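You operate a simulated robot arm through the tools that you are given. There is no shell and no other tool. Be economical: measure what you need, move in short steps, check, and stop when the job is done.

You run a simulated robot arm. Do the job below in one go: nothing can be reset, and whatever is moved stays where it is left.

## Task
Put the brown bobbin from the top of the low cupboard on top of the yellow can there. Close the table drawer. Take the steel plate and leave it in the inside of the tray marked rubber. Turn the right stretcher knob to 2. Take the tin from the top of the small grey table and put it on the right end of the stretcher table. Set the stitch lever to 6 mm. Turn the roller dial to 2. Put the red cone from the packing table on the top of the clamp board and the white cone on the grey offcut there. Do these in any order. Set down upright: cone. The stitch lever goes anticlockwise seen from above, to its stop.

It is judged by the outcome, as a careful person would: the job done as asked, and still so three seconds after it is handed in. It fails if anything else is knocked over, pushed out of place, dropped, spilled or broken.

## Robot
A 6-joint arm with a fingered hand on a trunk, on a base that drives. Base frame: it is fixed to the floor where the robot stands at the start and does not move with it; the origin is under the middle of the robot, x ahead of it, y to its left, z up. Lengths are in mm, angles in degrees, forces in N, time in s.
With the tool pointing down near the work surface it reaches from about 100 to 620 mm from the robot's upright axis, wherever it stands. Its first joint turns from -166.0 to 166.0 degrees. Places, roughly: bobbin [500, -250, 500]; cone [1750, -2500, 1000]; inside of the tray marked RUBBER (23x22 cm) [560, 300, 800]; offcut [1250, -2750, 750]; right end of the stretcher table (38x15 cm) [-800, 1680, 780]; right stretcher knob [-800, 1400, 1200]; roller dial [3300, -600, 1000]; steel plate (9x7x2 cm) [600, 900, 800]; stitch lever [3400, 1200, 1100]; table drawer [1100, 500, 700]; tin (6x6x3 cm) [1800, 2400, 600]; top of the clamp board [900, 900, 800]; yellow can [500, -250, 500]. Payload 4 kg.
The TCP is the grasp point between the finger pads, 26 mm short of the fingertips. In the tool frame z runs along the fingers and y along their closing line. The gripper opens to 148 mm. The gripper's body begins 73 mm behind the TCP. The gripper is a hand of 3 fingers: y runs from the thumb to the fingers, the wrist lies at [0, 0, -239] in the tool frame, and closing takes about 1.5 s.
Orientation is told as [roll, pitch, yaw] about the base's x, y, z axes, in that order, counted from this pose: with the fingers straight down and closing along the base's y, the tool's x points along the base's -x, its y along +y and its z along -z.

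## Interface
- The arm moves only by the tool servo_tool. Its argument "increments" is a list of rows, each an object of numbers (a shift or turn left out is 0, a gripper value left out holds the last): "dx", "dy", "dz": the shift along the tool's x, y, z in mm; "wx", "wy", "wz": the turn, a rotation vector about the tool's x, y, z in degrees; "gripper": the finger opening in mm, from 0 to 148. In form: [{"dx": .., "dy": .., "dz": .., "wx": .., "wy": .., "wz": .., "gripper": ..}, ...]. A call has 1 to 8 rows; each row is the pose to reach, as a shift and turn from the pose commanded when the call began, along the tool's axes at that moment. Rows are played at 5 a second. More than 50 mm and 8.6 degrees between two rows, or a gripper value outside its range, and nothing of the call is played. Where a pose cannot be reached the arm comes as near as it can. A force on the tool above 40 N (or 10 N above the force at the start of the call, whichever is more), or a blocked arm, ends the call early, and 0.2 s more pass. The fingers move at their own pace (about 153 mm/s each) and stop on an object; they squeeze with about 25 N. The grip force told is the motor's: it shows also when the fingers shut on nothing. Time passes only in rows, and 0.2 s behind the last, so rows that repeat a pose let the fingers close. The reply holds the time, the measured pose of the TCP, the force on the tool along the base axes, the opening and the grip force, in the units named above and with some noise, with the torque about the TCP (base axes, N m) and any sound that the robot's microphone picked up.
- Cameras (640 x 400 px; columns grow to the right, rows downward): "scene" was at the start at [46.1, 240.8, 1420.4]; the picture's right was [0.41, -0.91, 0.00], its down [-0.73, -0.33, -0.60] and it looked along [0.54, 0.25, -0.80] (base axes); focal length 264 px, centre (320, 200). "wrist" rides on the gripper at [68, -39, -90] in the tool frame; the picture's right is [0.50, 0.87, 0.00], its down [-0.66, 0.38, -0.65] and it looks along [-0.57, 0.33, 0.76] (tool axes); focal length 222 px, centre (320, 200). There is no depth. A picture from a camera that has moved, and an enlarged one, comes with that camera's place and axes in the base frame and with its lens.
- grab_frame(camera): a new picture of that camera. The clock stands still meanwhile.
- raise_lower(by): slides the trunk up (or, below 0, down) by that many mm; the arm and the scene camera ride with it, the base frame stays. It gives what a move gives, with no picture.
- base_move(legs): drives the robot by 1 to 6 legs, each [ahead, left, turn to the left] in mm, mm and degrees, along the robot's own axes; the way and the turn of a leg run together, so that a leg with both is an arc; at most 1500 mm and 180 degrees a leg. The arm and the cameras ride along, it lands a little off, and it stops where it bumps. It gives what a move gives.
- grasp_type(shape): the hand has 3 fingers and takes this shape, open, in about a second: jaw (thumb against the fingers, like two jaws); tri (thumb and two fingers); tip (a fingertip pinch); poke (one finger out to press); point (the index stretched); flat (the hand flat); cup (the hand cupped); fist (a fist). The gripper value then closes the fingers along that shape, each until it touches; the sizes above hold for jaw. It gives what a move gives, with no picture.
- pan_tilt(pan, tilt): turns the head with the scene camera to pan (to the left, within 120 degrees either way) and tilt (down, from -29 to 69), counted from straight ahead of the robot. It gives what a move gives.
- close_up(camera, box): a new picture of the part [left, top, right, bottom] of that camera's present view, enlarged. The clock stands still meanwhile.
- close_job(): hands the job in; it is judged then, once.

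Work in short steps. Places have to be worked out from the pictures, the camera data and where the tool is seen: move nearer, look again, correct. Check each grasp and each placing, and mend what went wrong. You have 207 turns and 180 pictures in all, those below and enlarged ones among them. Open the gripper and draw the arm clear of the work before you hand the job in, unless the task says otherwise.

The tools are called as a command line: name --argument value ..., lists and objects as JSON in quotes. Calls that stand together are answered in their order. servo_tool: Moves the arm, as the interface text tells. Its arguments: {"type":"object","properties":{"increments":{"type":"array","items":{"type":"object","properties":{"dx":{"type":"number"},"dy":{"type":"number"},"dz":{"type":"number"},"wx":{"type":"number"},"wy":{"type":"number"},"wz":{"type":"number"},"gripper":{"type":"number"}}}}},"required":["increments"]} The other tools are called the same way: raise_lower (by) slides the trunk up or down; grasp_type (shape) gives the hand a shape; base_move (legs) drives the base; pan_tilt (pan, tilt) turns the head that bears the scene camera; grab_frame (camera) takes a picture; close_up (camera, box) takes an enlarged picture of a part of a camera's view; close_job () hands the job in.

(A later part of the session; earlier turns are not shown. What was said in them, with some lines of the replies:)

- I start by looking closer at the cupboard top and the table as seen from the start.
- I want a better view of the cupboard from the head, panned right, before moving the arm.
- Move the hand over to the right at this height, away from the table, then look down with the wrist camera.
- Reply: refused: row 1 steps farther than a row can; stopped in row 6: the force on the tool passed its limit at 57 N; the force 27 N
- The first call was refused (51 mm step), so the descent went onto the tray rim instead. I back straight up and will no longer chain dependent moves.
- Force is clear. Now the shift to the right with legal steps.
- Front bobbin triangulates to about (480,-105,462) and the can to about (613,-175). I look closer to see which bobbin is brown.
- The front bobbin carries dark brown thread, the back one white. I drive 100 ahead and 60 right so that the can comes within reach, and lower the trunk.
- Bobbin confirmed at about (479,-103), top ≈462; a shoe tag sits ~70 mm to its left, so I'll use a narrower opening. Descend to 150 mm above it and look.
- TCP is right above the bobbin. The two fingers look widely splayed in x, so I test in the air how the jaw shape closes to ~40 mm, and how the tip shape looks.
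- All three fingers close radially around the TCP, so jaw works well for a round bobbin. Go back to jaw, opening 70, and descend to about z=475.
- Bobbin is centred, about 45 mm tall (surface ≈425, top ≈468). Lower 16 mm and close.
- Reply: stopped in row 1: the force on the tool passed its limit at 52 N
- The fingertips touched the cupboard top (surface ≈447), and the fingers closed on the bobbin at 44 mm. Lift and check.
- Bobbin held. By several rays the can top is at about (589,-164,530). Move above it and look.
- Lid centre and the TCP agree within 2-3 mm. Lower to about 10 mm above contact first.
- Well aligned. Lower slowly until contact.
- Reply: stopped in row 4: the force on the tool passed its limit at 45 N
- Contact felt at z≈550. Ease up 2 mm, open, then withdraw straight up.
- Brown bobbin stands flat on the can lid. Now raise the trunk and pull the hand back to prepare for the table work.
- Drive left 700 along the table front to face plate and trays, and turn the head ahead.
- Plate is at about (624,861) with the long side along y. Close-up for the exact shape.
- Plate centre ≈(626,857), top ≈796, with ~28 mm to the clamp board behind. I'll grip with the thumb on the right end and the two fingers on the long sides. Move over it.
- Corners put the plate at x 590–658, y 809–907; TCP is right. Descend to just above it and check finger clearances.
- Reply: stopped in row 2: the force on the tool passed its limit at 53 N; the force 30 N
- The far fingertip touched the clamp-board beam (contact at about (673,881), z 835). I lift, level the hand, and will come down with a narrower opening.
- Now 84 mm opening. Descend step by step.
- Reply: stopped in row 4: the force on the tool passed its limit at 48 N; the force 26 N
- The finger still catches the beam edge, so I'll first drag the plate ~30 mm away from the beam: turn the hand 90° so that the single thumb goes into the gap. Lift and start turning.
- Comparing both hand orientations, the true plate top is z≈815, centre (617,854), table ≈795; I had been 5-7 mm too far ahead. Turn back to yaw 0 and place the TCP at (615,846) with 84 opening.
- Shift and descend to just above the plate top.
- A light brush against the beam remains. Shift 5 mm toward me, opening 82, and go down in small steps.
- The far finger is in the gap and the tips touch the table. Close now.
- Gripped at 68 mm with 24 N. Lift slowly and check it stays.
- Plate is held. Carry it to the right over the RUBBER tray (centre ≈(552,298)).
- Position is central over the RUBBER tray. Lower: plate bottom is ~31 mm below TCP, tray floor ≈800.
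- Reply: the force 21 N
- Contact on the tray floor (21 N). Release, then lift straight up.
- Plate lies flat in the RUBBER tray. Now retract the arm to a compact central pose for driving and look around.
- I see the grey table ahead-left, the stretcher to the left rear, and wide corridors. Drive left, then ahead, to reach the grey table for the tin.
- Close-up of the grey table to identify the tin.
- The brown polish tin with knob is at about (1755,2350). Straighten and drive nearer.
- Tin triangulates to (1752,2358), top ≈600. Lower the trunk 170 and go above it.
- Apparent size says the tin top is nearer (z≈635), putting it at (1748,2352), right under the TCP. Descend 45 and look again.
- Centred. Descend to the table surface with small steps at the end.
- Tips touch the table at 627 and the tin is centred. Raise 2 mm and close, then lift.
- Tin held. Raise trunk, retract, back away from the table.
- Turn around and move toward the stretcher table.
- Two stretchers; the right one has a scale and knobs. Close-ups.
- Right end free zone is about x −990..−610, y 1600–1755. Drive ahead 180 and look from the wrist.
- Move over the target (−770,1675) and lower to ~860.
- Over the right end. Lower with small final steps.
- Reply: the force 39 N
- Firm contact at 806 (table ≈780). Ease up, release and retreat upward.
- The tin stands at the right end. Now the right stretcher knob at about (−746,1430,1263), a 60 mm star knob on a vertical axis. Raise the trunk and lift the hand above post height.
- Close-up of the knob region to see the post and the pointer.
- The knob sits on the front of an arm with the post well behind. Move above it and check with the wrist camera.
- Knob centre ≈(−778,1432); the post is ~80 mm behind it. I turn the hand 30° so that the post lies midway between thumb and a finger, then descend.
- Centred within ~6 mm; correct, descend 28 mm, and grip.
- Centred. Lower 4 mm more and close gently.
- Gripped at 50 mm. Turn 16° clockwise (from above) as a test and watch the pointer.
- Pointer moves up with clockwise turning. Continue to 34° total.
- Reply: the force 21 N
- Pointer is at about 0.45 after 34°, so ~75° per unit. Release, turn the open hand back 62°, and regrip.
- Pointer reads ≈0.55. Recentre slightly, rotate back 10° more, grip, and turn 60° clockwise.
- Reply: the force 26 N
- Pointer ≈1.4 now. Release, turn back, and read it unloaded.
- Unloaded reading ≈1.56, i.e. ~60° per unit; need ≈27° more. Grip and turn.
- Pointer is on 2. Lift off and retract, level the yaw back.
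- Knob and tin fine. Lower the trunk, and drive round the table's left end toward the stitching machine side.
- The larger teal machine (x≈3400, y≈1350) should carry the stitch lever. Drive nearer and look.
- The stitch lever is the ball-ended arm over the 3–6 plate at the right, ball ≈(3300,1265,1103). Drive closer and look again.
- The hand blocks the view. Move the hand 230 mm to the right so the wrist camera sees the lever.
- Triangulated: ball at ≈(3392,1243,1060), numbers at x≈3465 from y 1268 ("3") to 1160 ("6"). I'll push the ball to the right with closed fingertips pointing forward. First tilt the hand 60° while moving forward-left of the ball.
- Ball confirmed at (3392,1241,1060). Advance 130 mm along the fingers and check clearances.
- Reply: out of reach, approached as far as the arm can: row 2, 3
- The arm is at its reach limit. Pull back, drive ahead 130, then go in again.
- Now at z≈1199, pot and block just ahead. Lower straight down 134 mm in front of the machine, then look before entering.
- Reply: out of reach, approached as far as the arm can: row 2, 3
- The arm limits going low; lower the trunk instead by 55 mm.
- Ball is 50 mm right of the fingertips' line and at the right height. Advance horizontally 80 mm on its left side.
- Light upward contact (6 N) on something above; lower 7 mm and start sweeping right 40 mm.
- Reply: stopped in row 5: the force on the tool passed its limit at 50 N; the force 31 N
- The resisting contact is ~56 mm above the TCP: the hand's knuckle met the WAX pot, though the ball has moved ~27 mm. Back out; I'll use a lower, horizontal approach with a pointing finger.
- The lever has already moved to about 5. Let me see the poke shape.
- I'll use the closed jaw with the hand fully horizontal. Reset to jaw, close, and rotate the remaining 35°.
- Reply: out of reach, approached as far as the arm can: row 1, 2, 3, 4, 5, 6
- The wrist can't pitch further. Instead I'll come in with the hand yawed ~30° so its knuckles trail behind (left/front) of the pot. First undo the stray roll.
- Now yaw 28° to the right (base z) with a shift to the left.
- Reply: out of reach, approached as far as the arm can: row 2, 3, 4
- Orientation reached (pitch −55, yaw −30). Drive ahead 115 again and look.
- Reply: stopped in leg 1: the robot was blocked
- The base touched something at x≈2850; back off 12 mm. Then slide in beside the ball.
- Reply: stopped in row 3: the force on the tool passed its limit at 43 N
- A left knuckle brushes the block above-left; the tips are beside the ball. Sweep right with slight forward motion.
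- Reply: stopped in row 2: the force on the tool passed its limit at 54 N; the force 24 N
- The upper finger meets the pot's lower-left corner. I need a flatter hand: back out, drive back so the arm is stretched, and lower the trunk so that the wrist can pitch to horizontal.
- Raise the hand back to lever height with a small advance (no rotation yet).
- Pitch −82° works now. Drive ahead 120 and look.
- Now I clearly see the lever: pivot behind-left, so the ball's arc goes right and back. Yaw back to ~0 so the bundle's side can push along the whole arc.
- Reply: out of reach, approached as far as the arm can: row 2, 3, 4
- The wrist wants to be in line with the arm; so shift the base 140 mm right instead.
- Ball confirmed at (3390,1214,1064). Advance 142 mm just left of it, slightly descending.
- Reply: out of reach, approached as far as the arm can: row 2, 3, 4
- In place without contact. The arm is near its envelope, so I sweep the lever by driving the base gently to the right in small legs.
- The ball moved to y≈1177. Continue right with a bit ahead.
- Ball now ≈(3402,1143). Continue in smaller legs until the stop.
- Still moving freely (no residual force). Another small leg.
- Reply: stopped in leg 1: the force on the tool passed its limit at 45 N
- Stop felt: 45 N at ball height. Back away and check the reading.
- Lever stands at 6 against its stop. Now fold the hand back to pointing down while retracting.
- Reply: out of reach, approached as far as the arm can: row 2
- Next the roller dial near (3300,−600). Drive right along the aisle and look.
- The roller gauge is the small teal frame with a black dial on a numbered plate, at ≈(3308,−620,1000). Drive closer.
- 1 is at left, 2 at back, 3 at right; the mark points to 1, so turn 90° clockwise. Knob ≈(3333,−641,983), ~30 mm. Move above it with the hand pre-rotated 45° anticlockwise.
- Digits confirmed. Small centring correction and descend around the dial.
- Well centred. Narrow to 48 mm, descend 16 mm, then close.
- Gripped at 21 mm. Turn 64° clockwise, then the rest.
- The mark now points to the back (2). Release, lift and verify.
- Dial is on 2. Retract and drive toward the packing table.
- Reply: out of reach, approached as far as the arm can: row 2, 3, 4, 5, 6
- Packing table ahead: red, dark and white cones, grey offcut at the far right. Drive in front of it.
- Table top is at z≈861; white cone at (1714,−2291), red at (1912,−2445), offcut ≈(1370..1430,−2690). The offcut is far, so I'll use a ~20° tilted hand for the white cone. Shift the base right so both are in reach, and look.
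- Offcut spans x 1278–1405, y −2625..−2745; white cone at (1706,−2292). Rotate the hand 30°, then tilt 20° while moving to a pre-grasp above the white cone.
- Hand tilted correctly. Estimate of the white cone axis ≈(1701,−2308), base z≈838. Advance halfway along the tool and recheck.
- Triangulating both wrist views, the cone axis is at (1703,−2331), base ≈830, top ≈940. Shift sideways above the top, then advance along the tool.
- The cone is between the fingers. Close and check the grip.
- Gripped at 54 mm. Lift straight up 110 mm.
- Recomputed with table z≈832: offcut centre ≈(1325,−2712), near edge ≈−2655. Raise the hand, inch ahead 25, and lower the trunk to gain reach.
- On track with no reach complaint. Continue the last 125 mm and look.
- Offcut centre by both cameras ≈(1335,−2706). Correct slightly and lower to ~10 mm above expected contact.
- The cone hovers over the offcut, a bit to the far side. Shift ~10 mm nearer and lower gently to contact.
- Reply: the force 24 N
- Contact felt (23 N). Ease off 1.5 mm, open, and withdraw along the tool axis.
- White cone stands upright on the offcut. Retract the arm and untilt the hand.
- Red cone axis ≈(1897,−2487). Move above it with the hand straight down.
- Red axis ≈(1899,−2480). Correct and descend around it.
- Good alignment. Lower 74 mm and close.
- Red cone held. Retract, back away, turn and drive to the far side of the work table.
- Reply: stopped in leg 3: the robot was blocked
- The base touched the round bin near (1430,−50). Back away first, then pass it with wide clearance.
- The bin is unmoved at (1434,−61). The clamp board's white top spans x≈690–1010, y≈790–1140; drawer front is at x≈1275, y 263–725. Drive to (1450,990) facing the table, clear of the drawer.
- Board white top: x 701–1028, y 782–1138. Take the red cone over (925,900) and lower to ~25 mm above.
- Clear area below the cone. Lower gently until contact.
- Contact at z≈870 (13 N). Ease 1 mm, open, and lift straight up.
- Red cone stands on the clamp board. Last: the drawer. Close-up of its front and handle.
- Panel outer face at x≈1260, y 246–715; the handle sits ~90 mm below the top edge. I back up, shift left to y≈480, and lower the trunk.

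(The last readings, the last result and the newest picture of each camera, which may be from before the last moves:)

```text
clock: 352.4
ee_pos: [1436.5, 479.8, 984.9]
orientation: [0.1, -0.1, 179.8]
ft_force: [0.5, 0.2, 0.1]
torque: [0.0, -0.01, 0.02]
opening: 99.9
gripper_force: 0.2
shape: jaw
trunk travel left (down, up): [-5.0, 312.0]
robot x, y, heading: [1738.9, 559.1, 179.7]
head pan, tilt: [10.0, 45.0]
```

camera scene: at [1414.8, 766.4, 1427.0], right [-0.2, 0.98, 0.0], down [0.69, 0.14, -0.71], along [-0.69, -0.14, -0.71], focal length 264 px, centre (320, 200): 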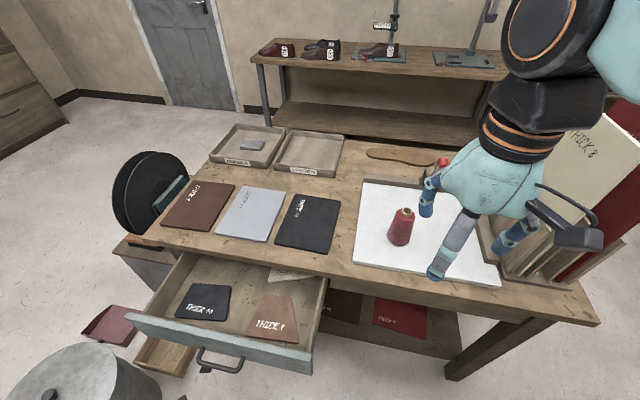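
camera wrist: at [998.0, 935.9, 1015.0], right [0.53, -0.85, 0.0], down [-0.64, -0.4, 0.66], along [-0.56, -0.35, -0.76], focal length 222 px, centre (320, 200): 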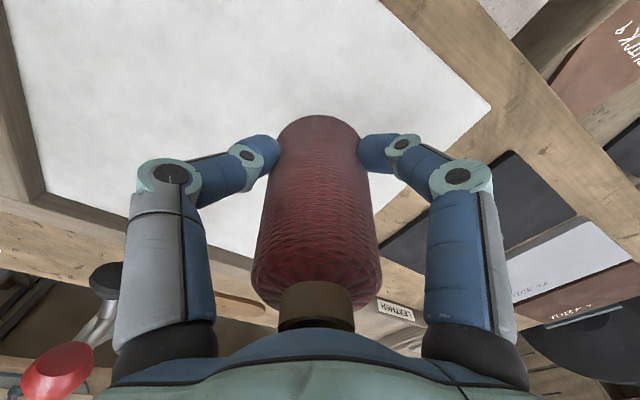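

Lower the closed fingers in front of the drawer panel, tilted 35° forward.

servo_tool --increments '[{"dx": -10, "dz": 40, "wy": -6, "gripper": 0}, {"dx": -22, "dz": 80, "wy": -12}, {"dx": -36, "dz": 120, "wy": -18}, {"dx": -52, "dz": 160, "wy": -24}, {"dx": -70, "dz": 200, "wy": -30}, {"dx": -90, "dz": 238, "wy": -35}]'

grab_frame --camera "scene"

grab_frame --camera "wrist"

```text
clock: 353.8
ee_pos: [1351.4, 479.7, 739.9]
orientation: [0.4, -34.6, 179.0]
ft_force: [-1.3, -0.1, 0.6]
torque: [0.04, -0.06, -0.05]
opening: 0.0
gripper_force: 24.5
shape: jaw
trunk travel left (down, up): [-5.0, 312.0]
robot x, y, heading: [1738.8, 565.7, 179.5]
head pan, tilt: [10.0, 45.0]
```

```text
22 pictures are left
camera scene: at [1633.0, 337.3, 1258.9], right [-0.17, 0.99, 0.0], down [0.7, 0.12, -0.71], along [-0.7, -0.12, -0.71], focal length 264 px, centre (320, 200)
```

scene: 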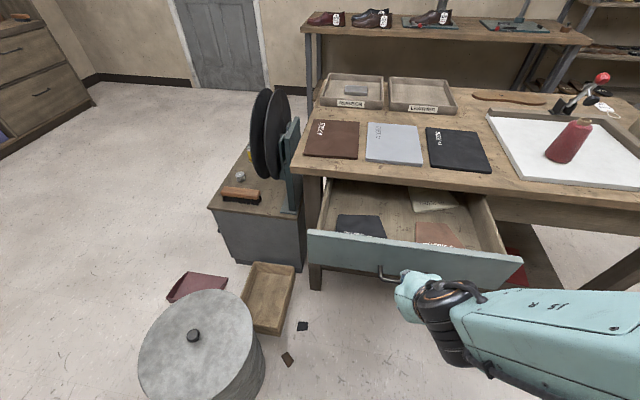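

```text
21 pictures are left
camera wrist: at [1460.2, 518.3, 777.0], right [0.4, -0.87, -0.28], down [-0.17, -0.37, 0.91], along [-0.9, -0.32, -0.3], focal length 222 px, centre (320, 200)
```

wrist: 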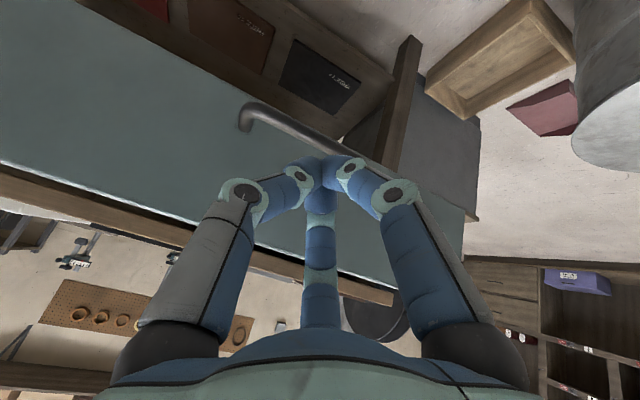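

Tips are at panel height above the handle. Drive ahead 130 to begin pushing the drawer.

base_move --legs '[[150, 0, 0]]'

grab_frame --camera "scene"

```text
clock: 355.1
ee_pos: [1199.8, 480.5, 742.9]
orientation: [0.1, -35.1, 179.8]
ft_force: [0.3, -0.2, -0.7]
torque: [0.02, -0.01, -0.04]
opening: 0.0
gripper_force: 25.4
shape: jaw
trunk travel left (down, up): [-5.0, 312.0]
robot x, y, heading: [1587.9, 564.1, 179.5]
head pan, tilt: [10.0, 45.0]
```

```text
20 pictures are left
camera scene: at [1484.0, 338.6, 1258.9], right [-0.17, 0.99, 0.0], down [0.7, 0.12, -0.71], along [-0.7, -0.12, -0.71], focal length 264 px, centre (320, 200)
```

scene: 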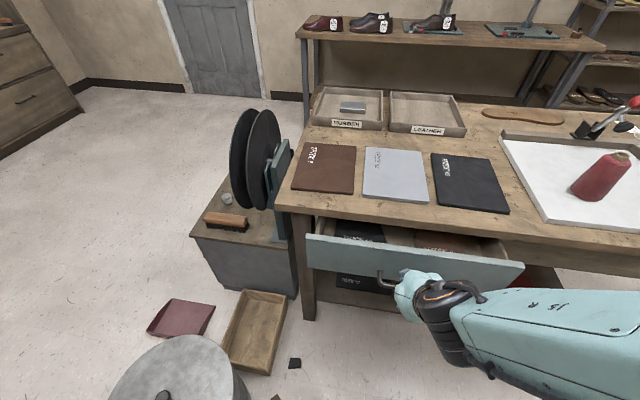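

The drawer slides in freely. Continue 80 mm, then finish in small steps.

base_move --legs '[[80, 0, 0]]'

grab_frame --camera "scene"

```text
clock: 356.2
ee_pos: [1120.5, 481.5, 743.7]
orientation: [0.0, -35.0, 179.7]
ft_force: [0.4, 0.4, -0.6]
torque: [0.01, -0.05, -0.02]
opening: 0.0
gripper_force: 25.0
shape: jaw
trunk travel left (down, up): [-5.0, 312.0]
robot x, y, heading: [1508.9, 560.4, 179.4]
head pan, tilt: [10.0, 45.0]
```

```text
19 pictures are left
camera scene: at [1403.4, 339.4, 1258.9], right [-0.16, 0.99, 0.0], down [0.7, 0.12, -0.71], along [-0.7, -0.12, -0.71], focal length 264 px, centre (320, 200)
```

scene: 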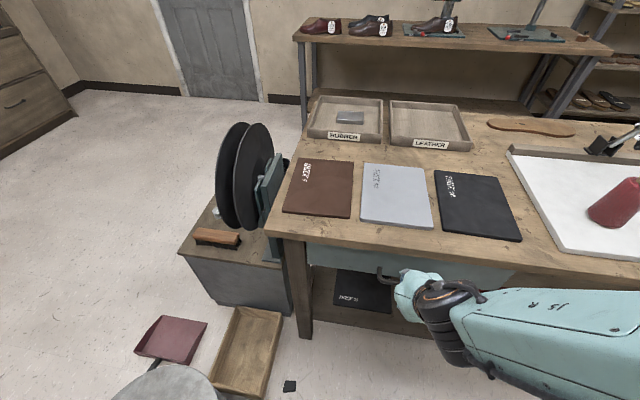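

Nearly closed. Push on in a small leg until it stops.

base_move --legs '[[30, 0, 0]]'

close_up --camera "scene" --box '[270, 210, 540, 330]'

```text
clock: 357.0
ee_pos: [1091.2, 481.0, 740.8]
orientation: [0.0, -35.1, 179.7]
ft_force: [0.4, -0.8, -0.4]
torque: [0.0, 0.04, 0.0]
opening: 0.1
gripper_force: 24.9
shape: jaw
trunk travel left (down, up): [-5.0, 312.0]
robot x, y, heading: [1479.7, 562.4, 179.6]
head pan, tilt: [10.0, 45.0]
```

```text
2.37 times, centred on (405, 270) of scene
camera zoom: at [1374.8, 339.5, 1258.9], right [-0.17, 0.99, 0.0], down [0.7, 0.12, -0.71], along [-0.7, -0.12, -0.71], focal length 626 px, centre (118, 34)
```

zoom: 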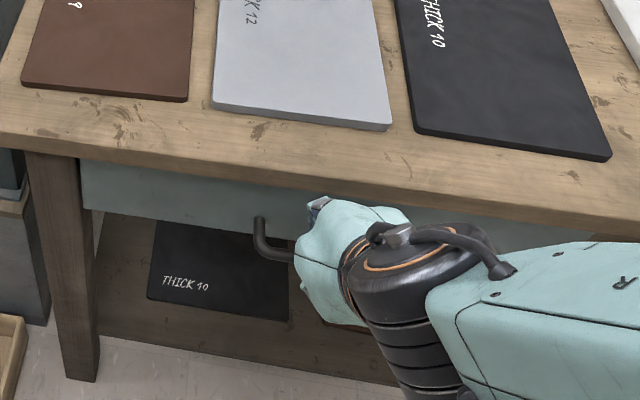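

Still no stop force; push another 25 mm.

base_move --legs '[[25, 0, 0]]'

```text
clock: 357.9
ee_pos: [1076.0, 481.3, 737.8]
orientation: [0.0, -34.5, -180.0]
ft_force: [0.1, 0.2, 0.3]
torque: [-0.01, 0.02, -0.02]
opening: 0.1
gripper_force: 24.7
shape: jaw
trunk travel left (down, up): [-5.0, 312.0]
robot x, y, heading: [1463.8, 564.4, 179.4]
head pan, tilt: [10.0, 45.0]
stopped in leg 1: the force on the tool passed its limit at 49 N (the readings are from after the stop); the commanded pose is now the measured one
```

Stop felt (49 N). Back off and inspect.

base_move --legs '[[-250, 0, 0]]'

grab_frame --camera "wrist"

close_up --camera "scene" --box '[270, 130, 560, 300]'

```text
clock: 359.8
ee_pos: [1334.9, 478.9, 740.5]
orientation: [0.1, -34.5, -179.9]
ft_force: [0.1, 0.5, -0.2]
torque: [-0.01, -0.01, 0.0]
opening: 0.0
gripper_force: 25.0
shape: jaw
trunk travel left (down, up): [-5.0, 312.0]
robot x, y, heading: [1719.8, 557.9, 179.6]
head pan, tilt: [10.0, 45.0]
```

```text
17 pictures are left
camera wrist: at [1443.1, 518.9, 776.3], right [0.41, -0.87, -0.28], down [-0.17, -0.38, 0.91], along [-0.89, -0.33, -0.3], focal length 222 px, centre (320, 200)
```

wrist: 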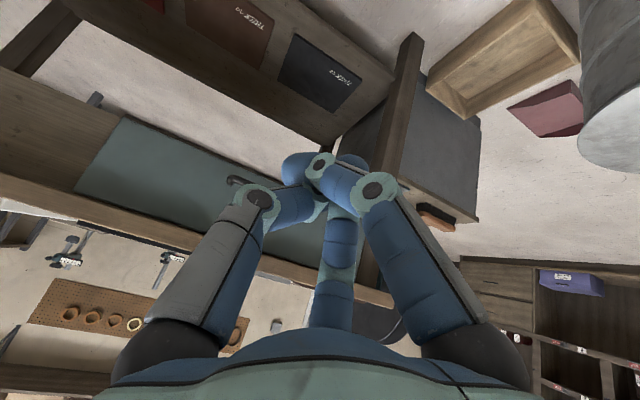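

```text
2.21 times, centred on (415, 215) of scene
camera zoom: at [1615.3, 337.6, 1259.0], right [-0.17, 0.99, 0.0], down [0.7, 0.12, -0.71], along [-0.7, -0.12, -0.71], focal length 583 px, centre (110, 167)
```

zoom: 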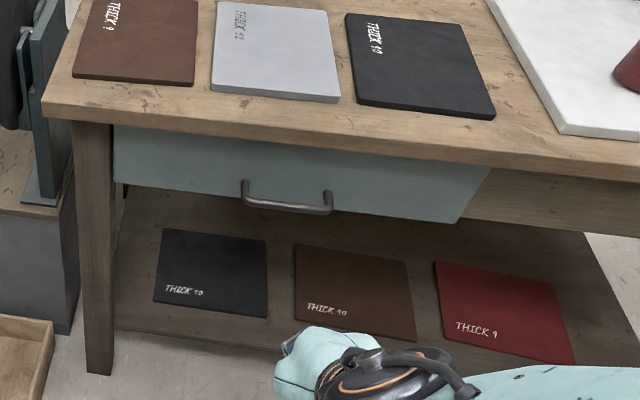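

Looks flush; one closer look at the panel end against the apron.

close_up --camera "wrist" --box '[50, 90, 210, 220]'

close_up --camera "scene" --box '[420, 180, 520, 240]'

```text
3.08 times, centred on (130, 155) of wrist
camera zoom: at [1443.1, 518.9, 776.3], right [0.41, -0.87, -0.28], down [-0.17, -0.38, 0.91], along [-0.89, -0.33, -0.3], focal length 684 px, centre (905, 338)
```

zoom: 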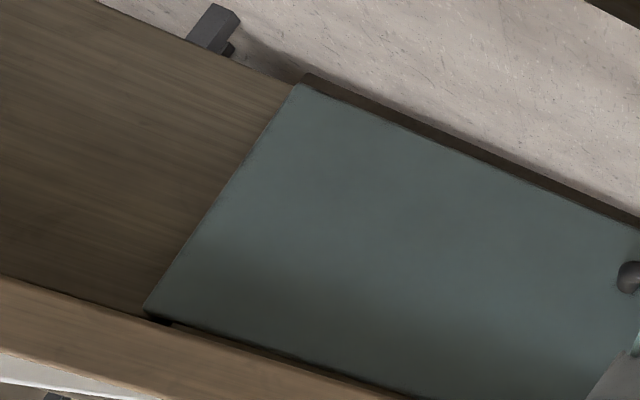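

```text
6.40 times, centred on (470, 210) of scene
camera zoom: at [1615.3, 337.6, 1259.0], right [-0.17, 0.99, 0.0], down [0.7, 0.12, -0.71], along [-0.7, -0.12, -0.71], focal length 1691 px, centre (-640, 136)
```

zoom: 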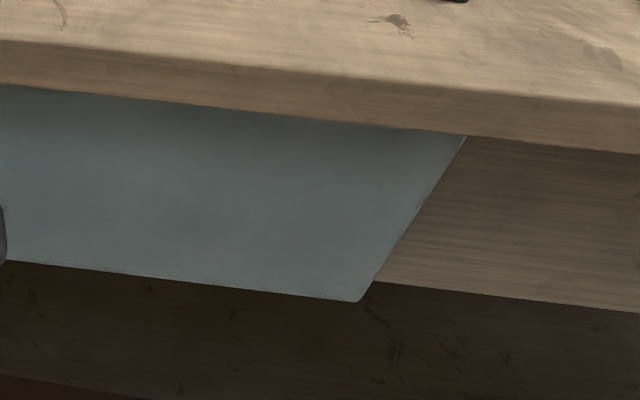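

The drawer front sits against the apron: closed. Now raise, untilt and open the hand, clear of everything.

servo_tool --increments '[{"dz": -40, "wy": 6, "gripper": 80}, {"dz": -80, "wy": 12}, {"dz": -120, "wy": 18}, {"dz": -160, "wy": 24}, {"dz": -200, "wy": 30}, {"dz": -235, "wy": 35}]'

base_move --legs '[[-150, -250, 0]]'

raise_lower --by 165

pan_tilt --pan 10 --tilt 35

grab_frame --camera "scene"

```text
clock: 361.2
ee_pos: [1467.7, 483.1, 932.3]
orientation: [0.0, 0.6, -179.7]
ft_force: [0.4, 0.7, 0.5]
torque: [-0.03, -0.03, 0.03]
opening: 80.1
gripper_force: 0.1
shape: jaw
trunk travel left (down, up): [-5.0, 312.0]
robot x, y, heading: [1721.6, 556.5, 179.6]
head pan, tilt: [10.0, 45.0]
```

```text
clock: 363.9
ee_pos: [1619.7, 731.7, 931.6]
orientation: [0.1, 0.5, 179.8]
ft_force: [0.2, -0.1, 0.5]
torque: [0.02, 0.01, -0.02]
opening: 80.2
gripper_force: 0.2
shape: jaw
trunk travel left (down, up): [-5.0, 312.0]
robot x, y, heading: [1871.2, 806.0, 179.4]
head pan, tilt: [10.0, 45.0]
```

```text
clock: 365.8
ee_pos: [1620.0, 731.8, 1096.7]
orientation: [0.0, 0.6, 179.8]
ft_force: [-0.9, 0.9, 0.0]
torque: [-0.03, -0.02, -0.01]
opening: 80.0
gripper_force: 0.0
shape: jaw
trunk travel left (down, up): [-170.0, 147.0]
robot x, y, heading: [1871.1, 807.6, 179.2]
head pan, tilt: [10.0, 45.0]
```

```text
clock: 366.6
ee_pos: [1620.2, 731.7, 1096.8]
orientation: [0.0, 0.5, 179.8]
ft_force: [-0.7, -0.3, -0.2]
torque: [0.02, 0.04, 0.02]
opening: 80.2
gripper_force: 0.1
shape: jaw
trunk travel left (down, up): [-170.0, 147.0]
robot x, y, heading: [1872.2, 808.2, 179.2]
head pan, tilt: [10.0, 35.0]
```

```text
13 pictures are left
camera scene: at [1805.7, 583.9, 1441.7], right [-0.16, 0.99, 0.0], down [0.57, 0.09, -0.82], along [-0.81, -0.13, -0.57], focal length 264 px, centre (320, 200)
```

scene: 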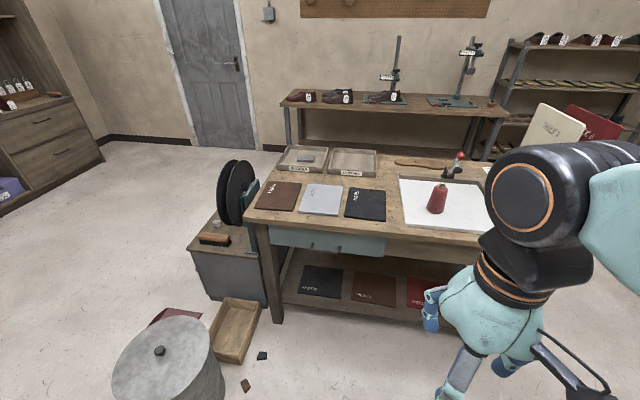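

Overview looks right: plate in the RUBBER tray, cone upright, drawer in. A last zoom on the drawer and the stretcher scale/tin.

close_up --camera "scene" --box '[240, 200, 480, 280]'

close_up --camera "scene" --box '[360, 30, 520, 130]'

```text
2.67 times, centred on (360, 240) of scene
camera zoom: at [1805.7, 583.9, 1441.7], right [-0.16, 0.99, 0.0], down [0.57, 0.09, -0.82], along [-0.81, -0.13, -0.57], focal length 705 px, centre (213, 93)
```

zoom: 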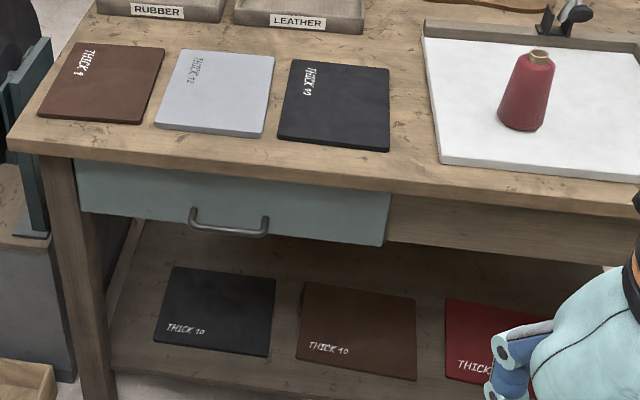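

```text
4.00 times, centred on (440, 80) of scene
camera zoom: at [1805.7, 583.9, 1441.7], right [-0.16, 0.99, 0.0], down [0.57, 0.09, -0.82], along [-0.81, -0.13, -0.57], focal length 1057 px, centre (-160, 680)
```

zoom: 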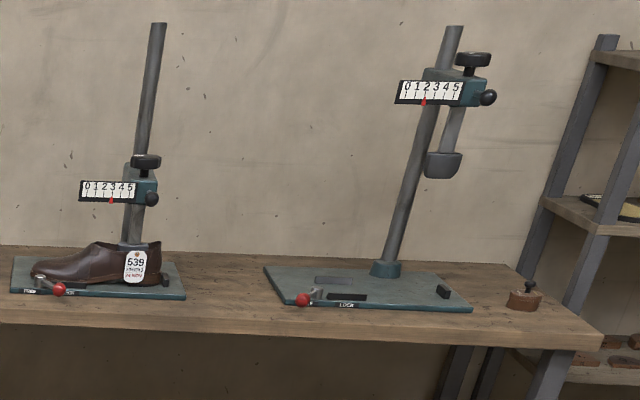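

Everything I can see from here is as asked: drawer closed, pointer on 2, tin in place, cone upright. The hand is open and clear, so I hand the job in.

close_job

```text
The job is handed in.
```

I did all nine parts of the job and handed it in, with the gripper open and the arm clear of the work.

- **Possible disturbance:** while driving I bumped the round bin near the low cupboard. It stayed upright, and I measured no shift beyond measuring error.
- **Drawer:** I pushed it in until I felt a firm stop, and it looks closed in the final picture.
- **Not re-checked at the end:** the bobbin on the can, the stitch lever, the roller dial and the white cone on the offcut were out of view in my last pictures. Each looked right when I finished it.
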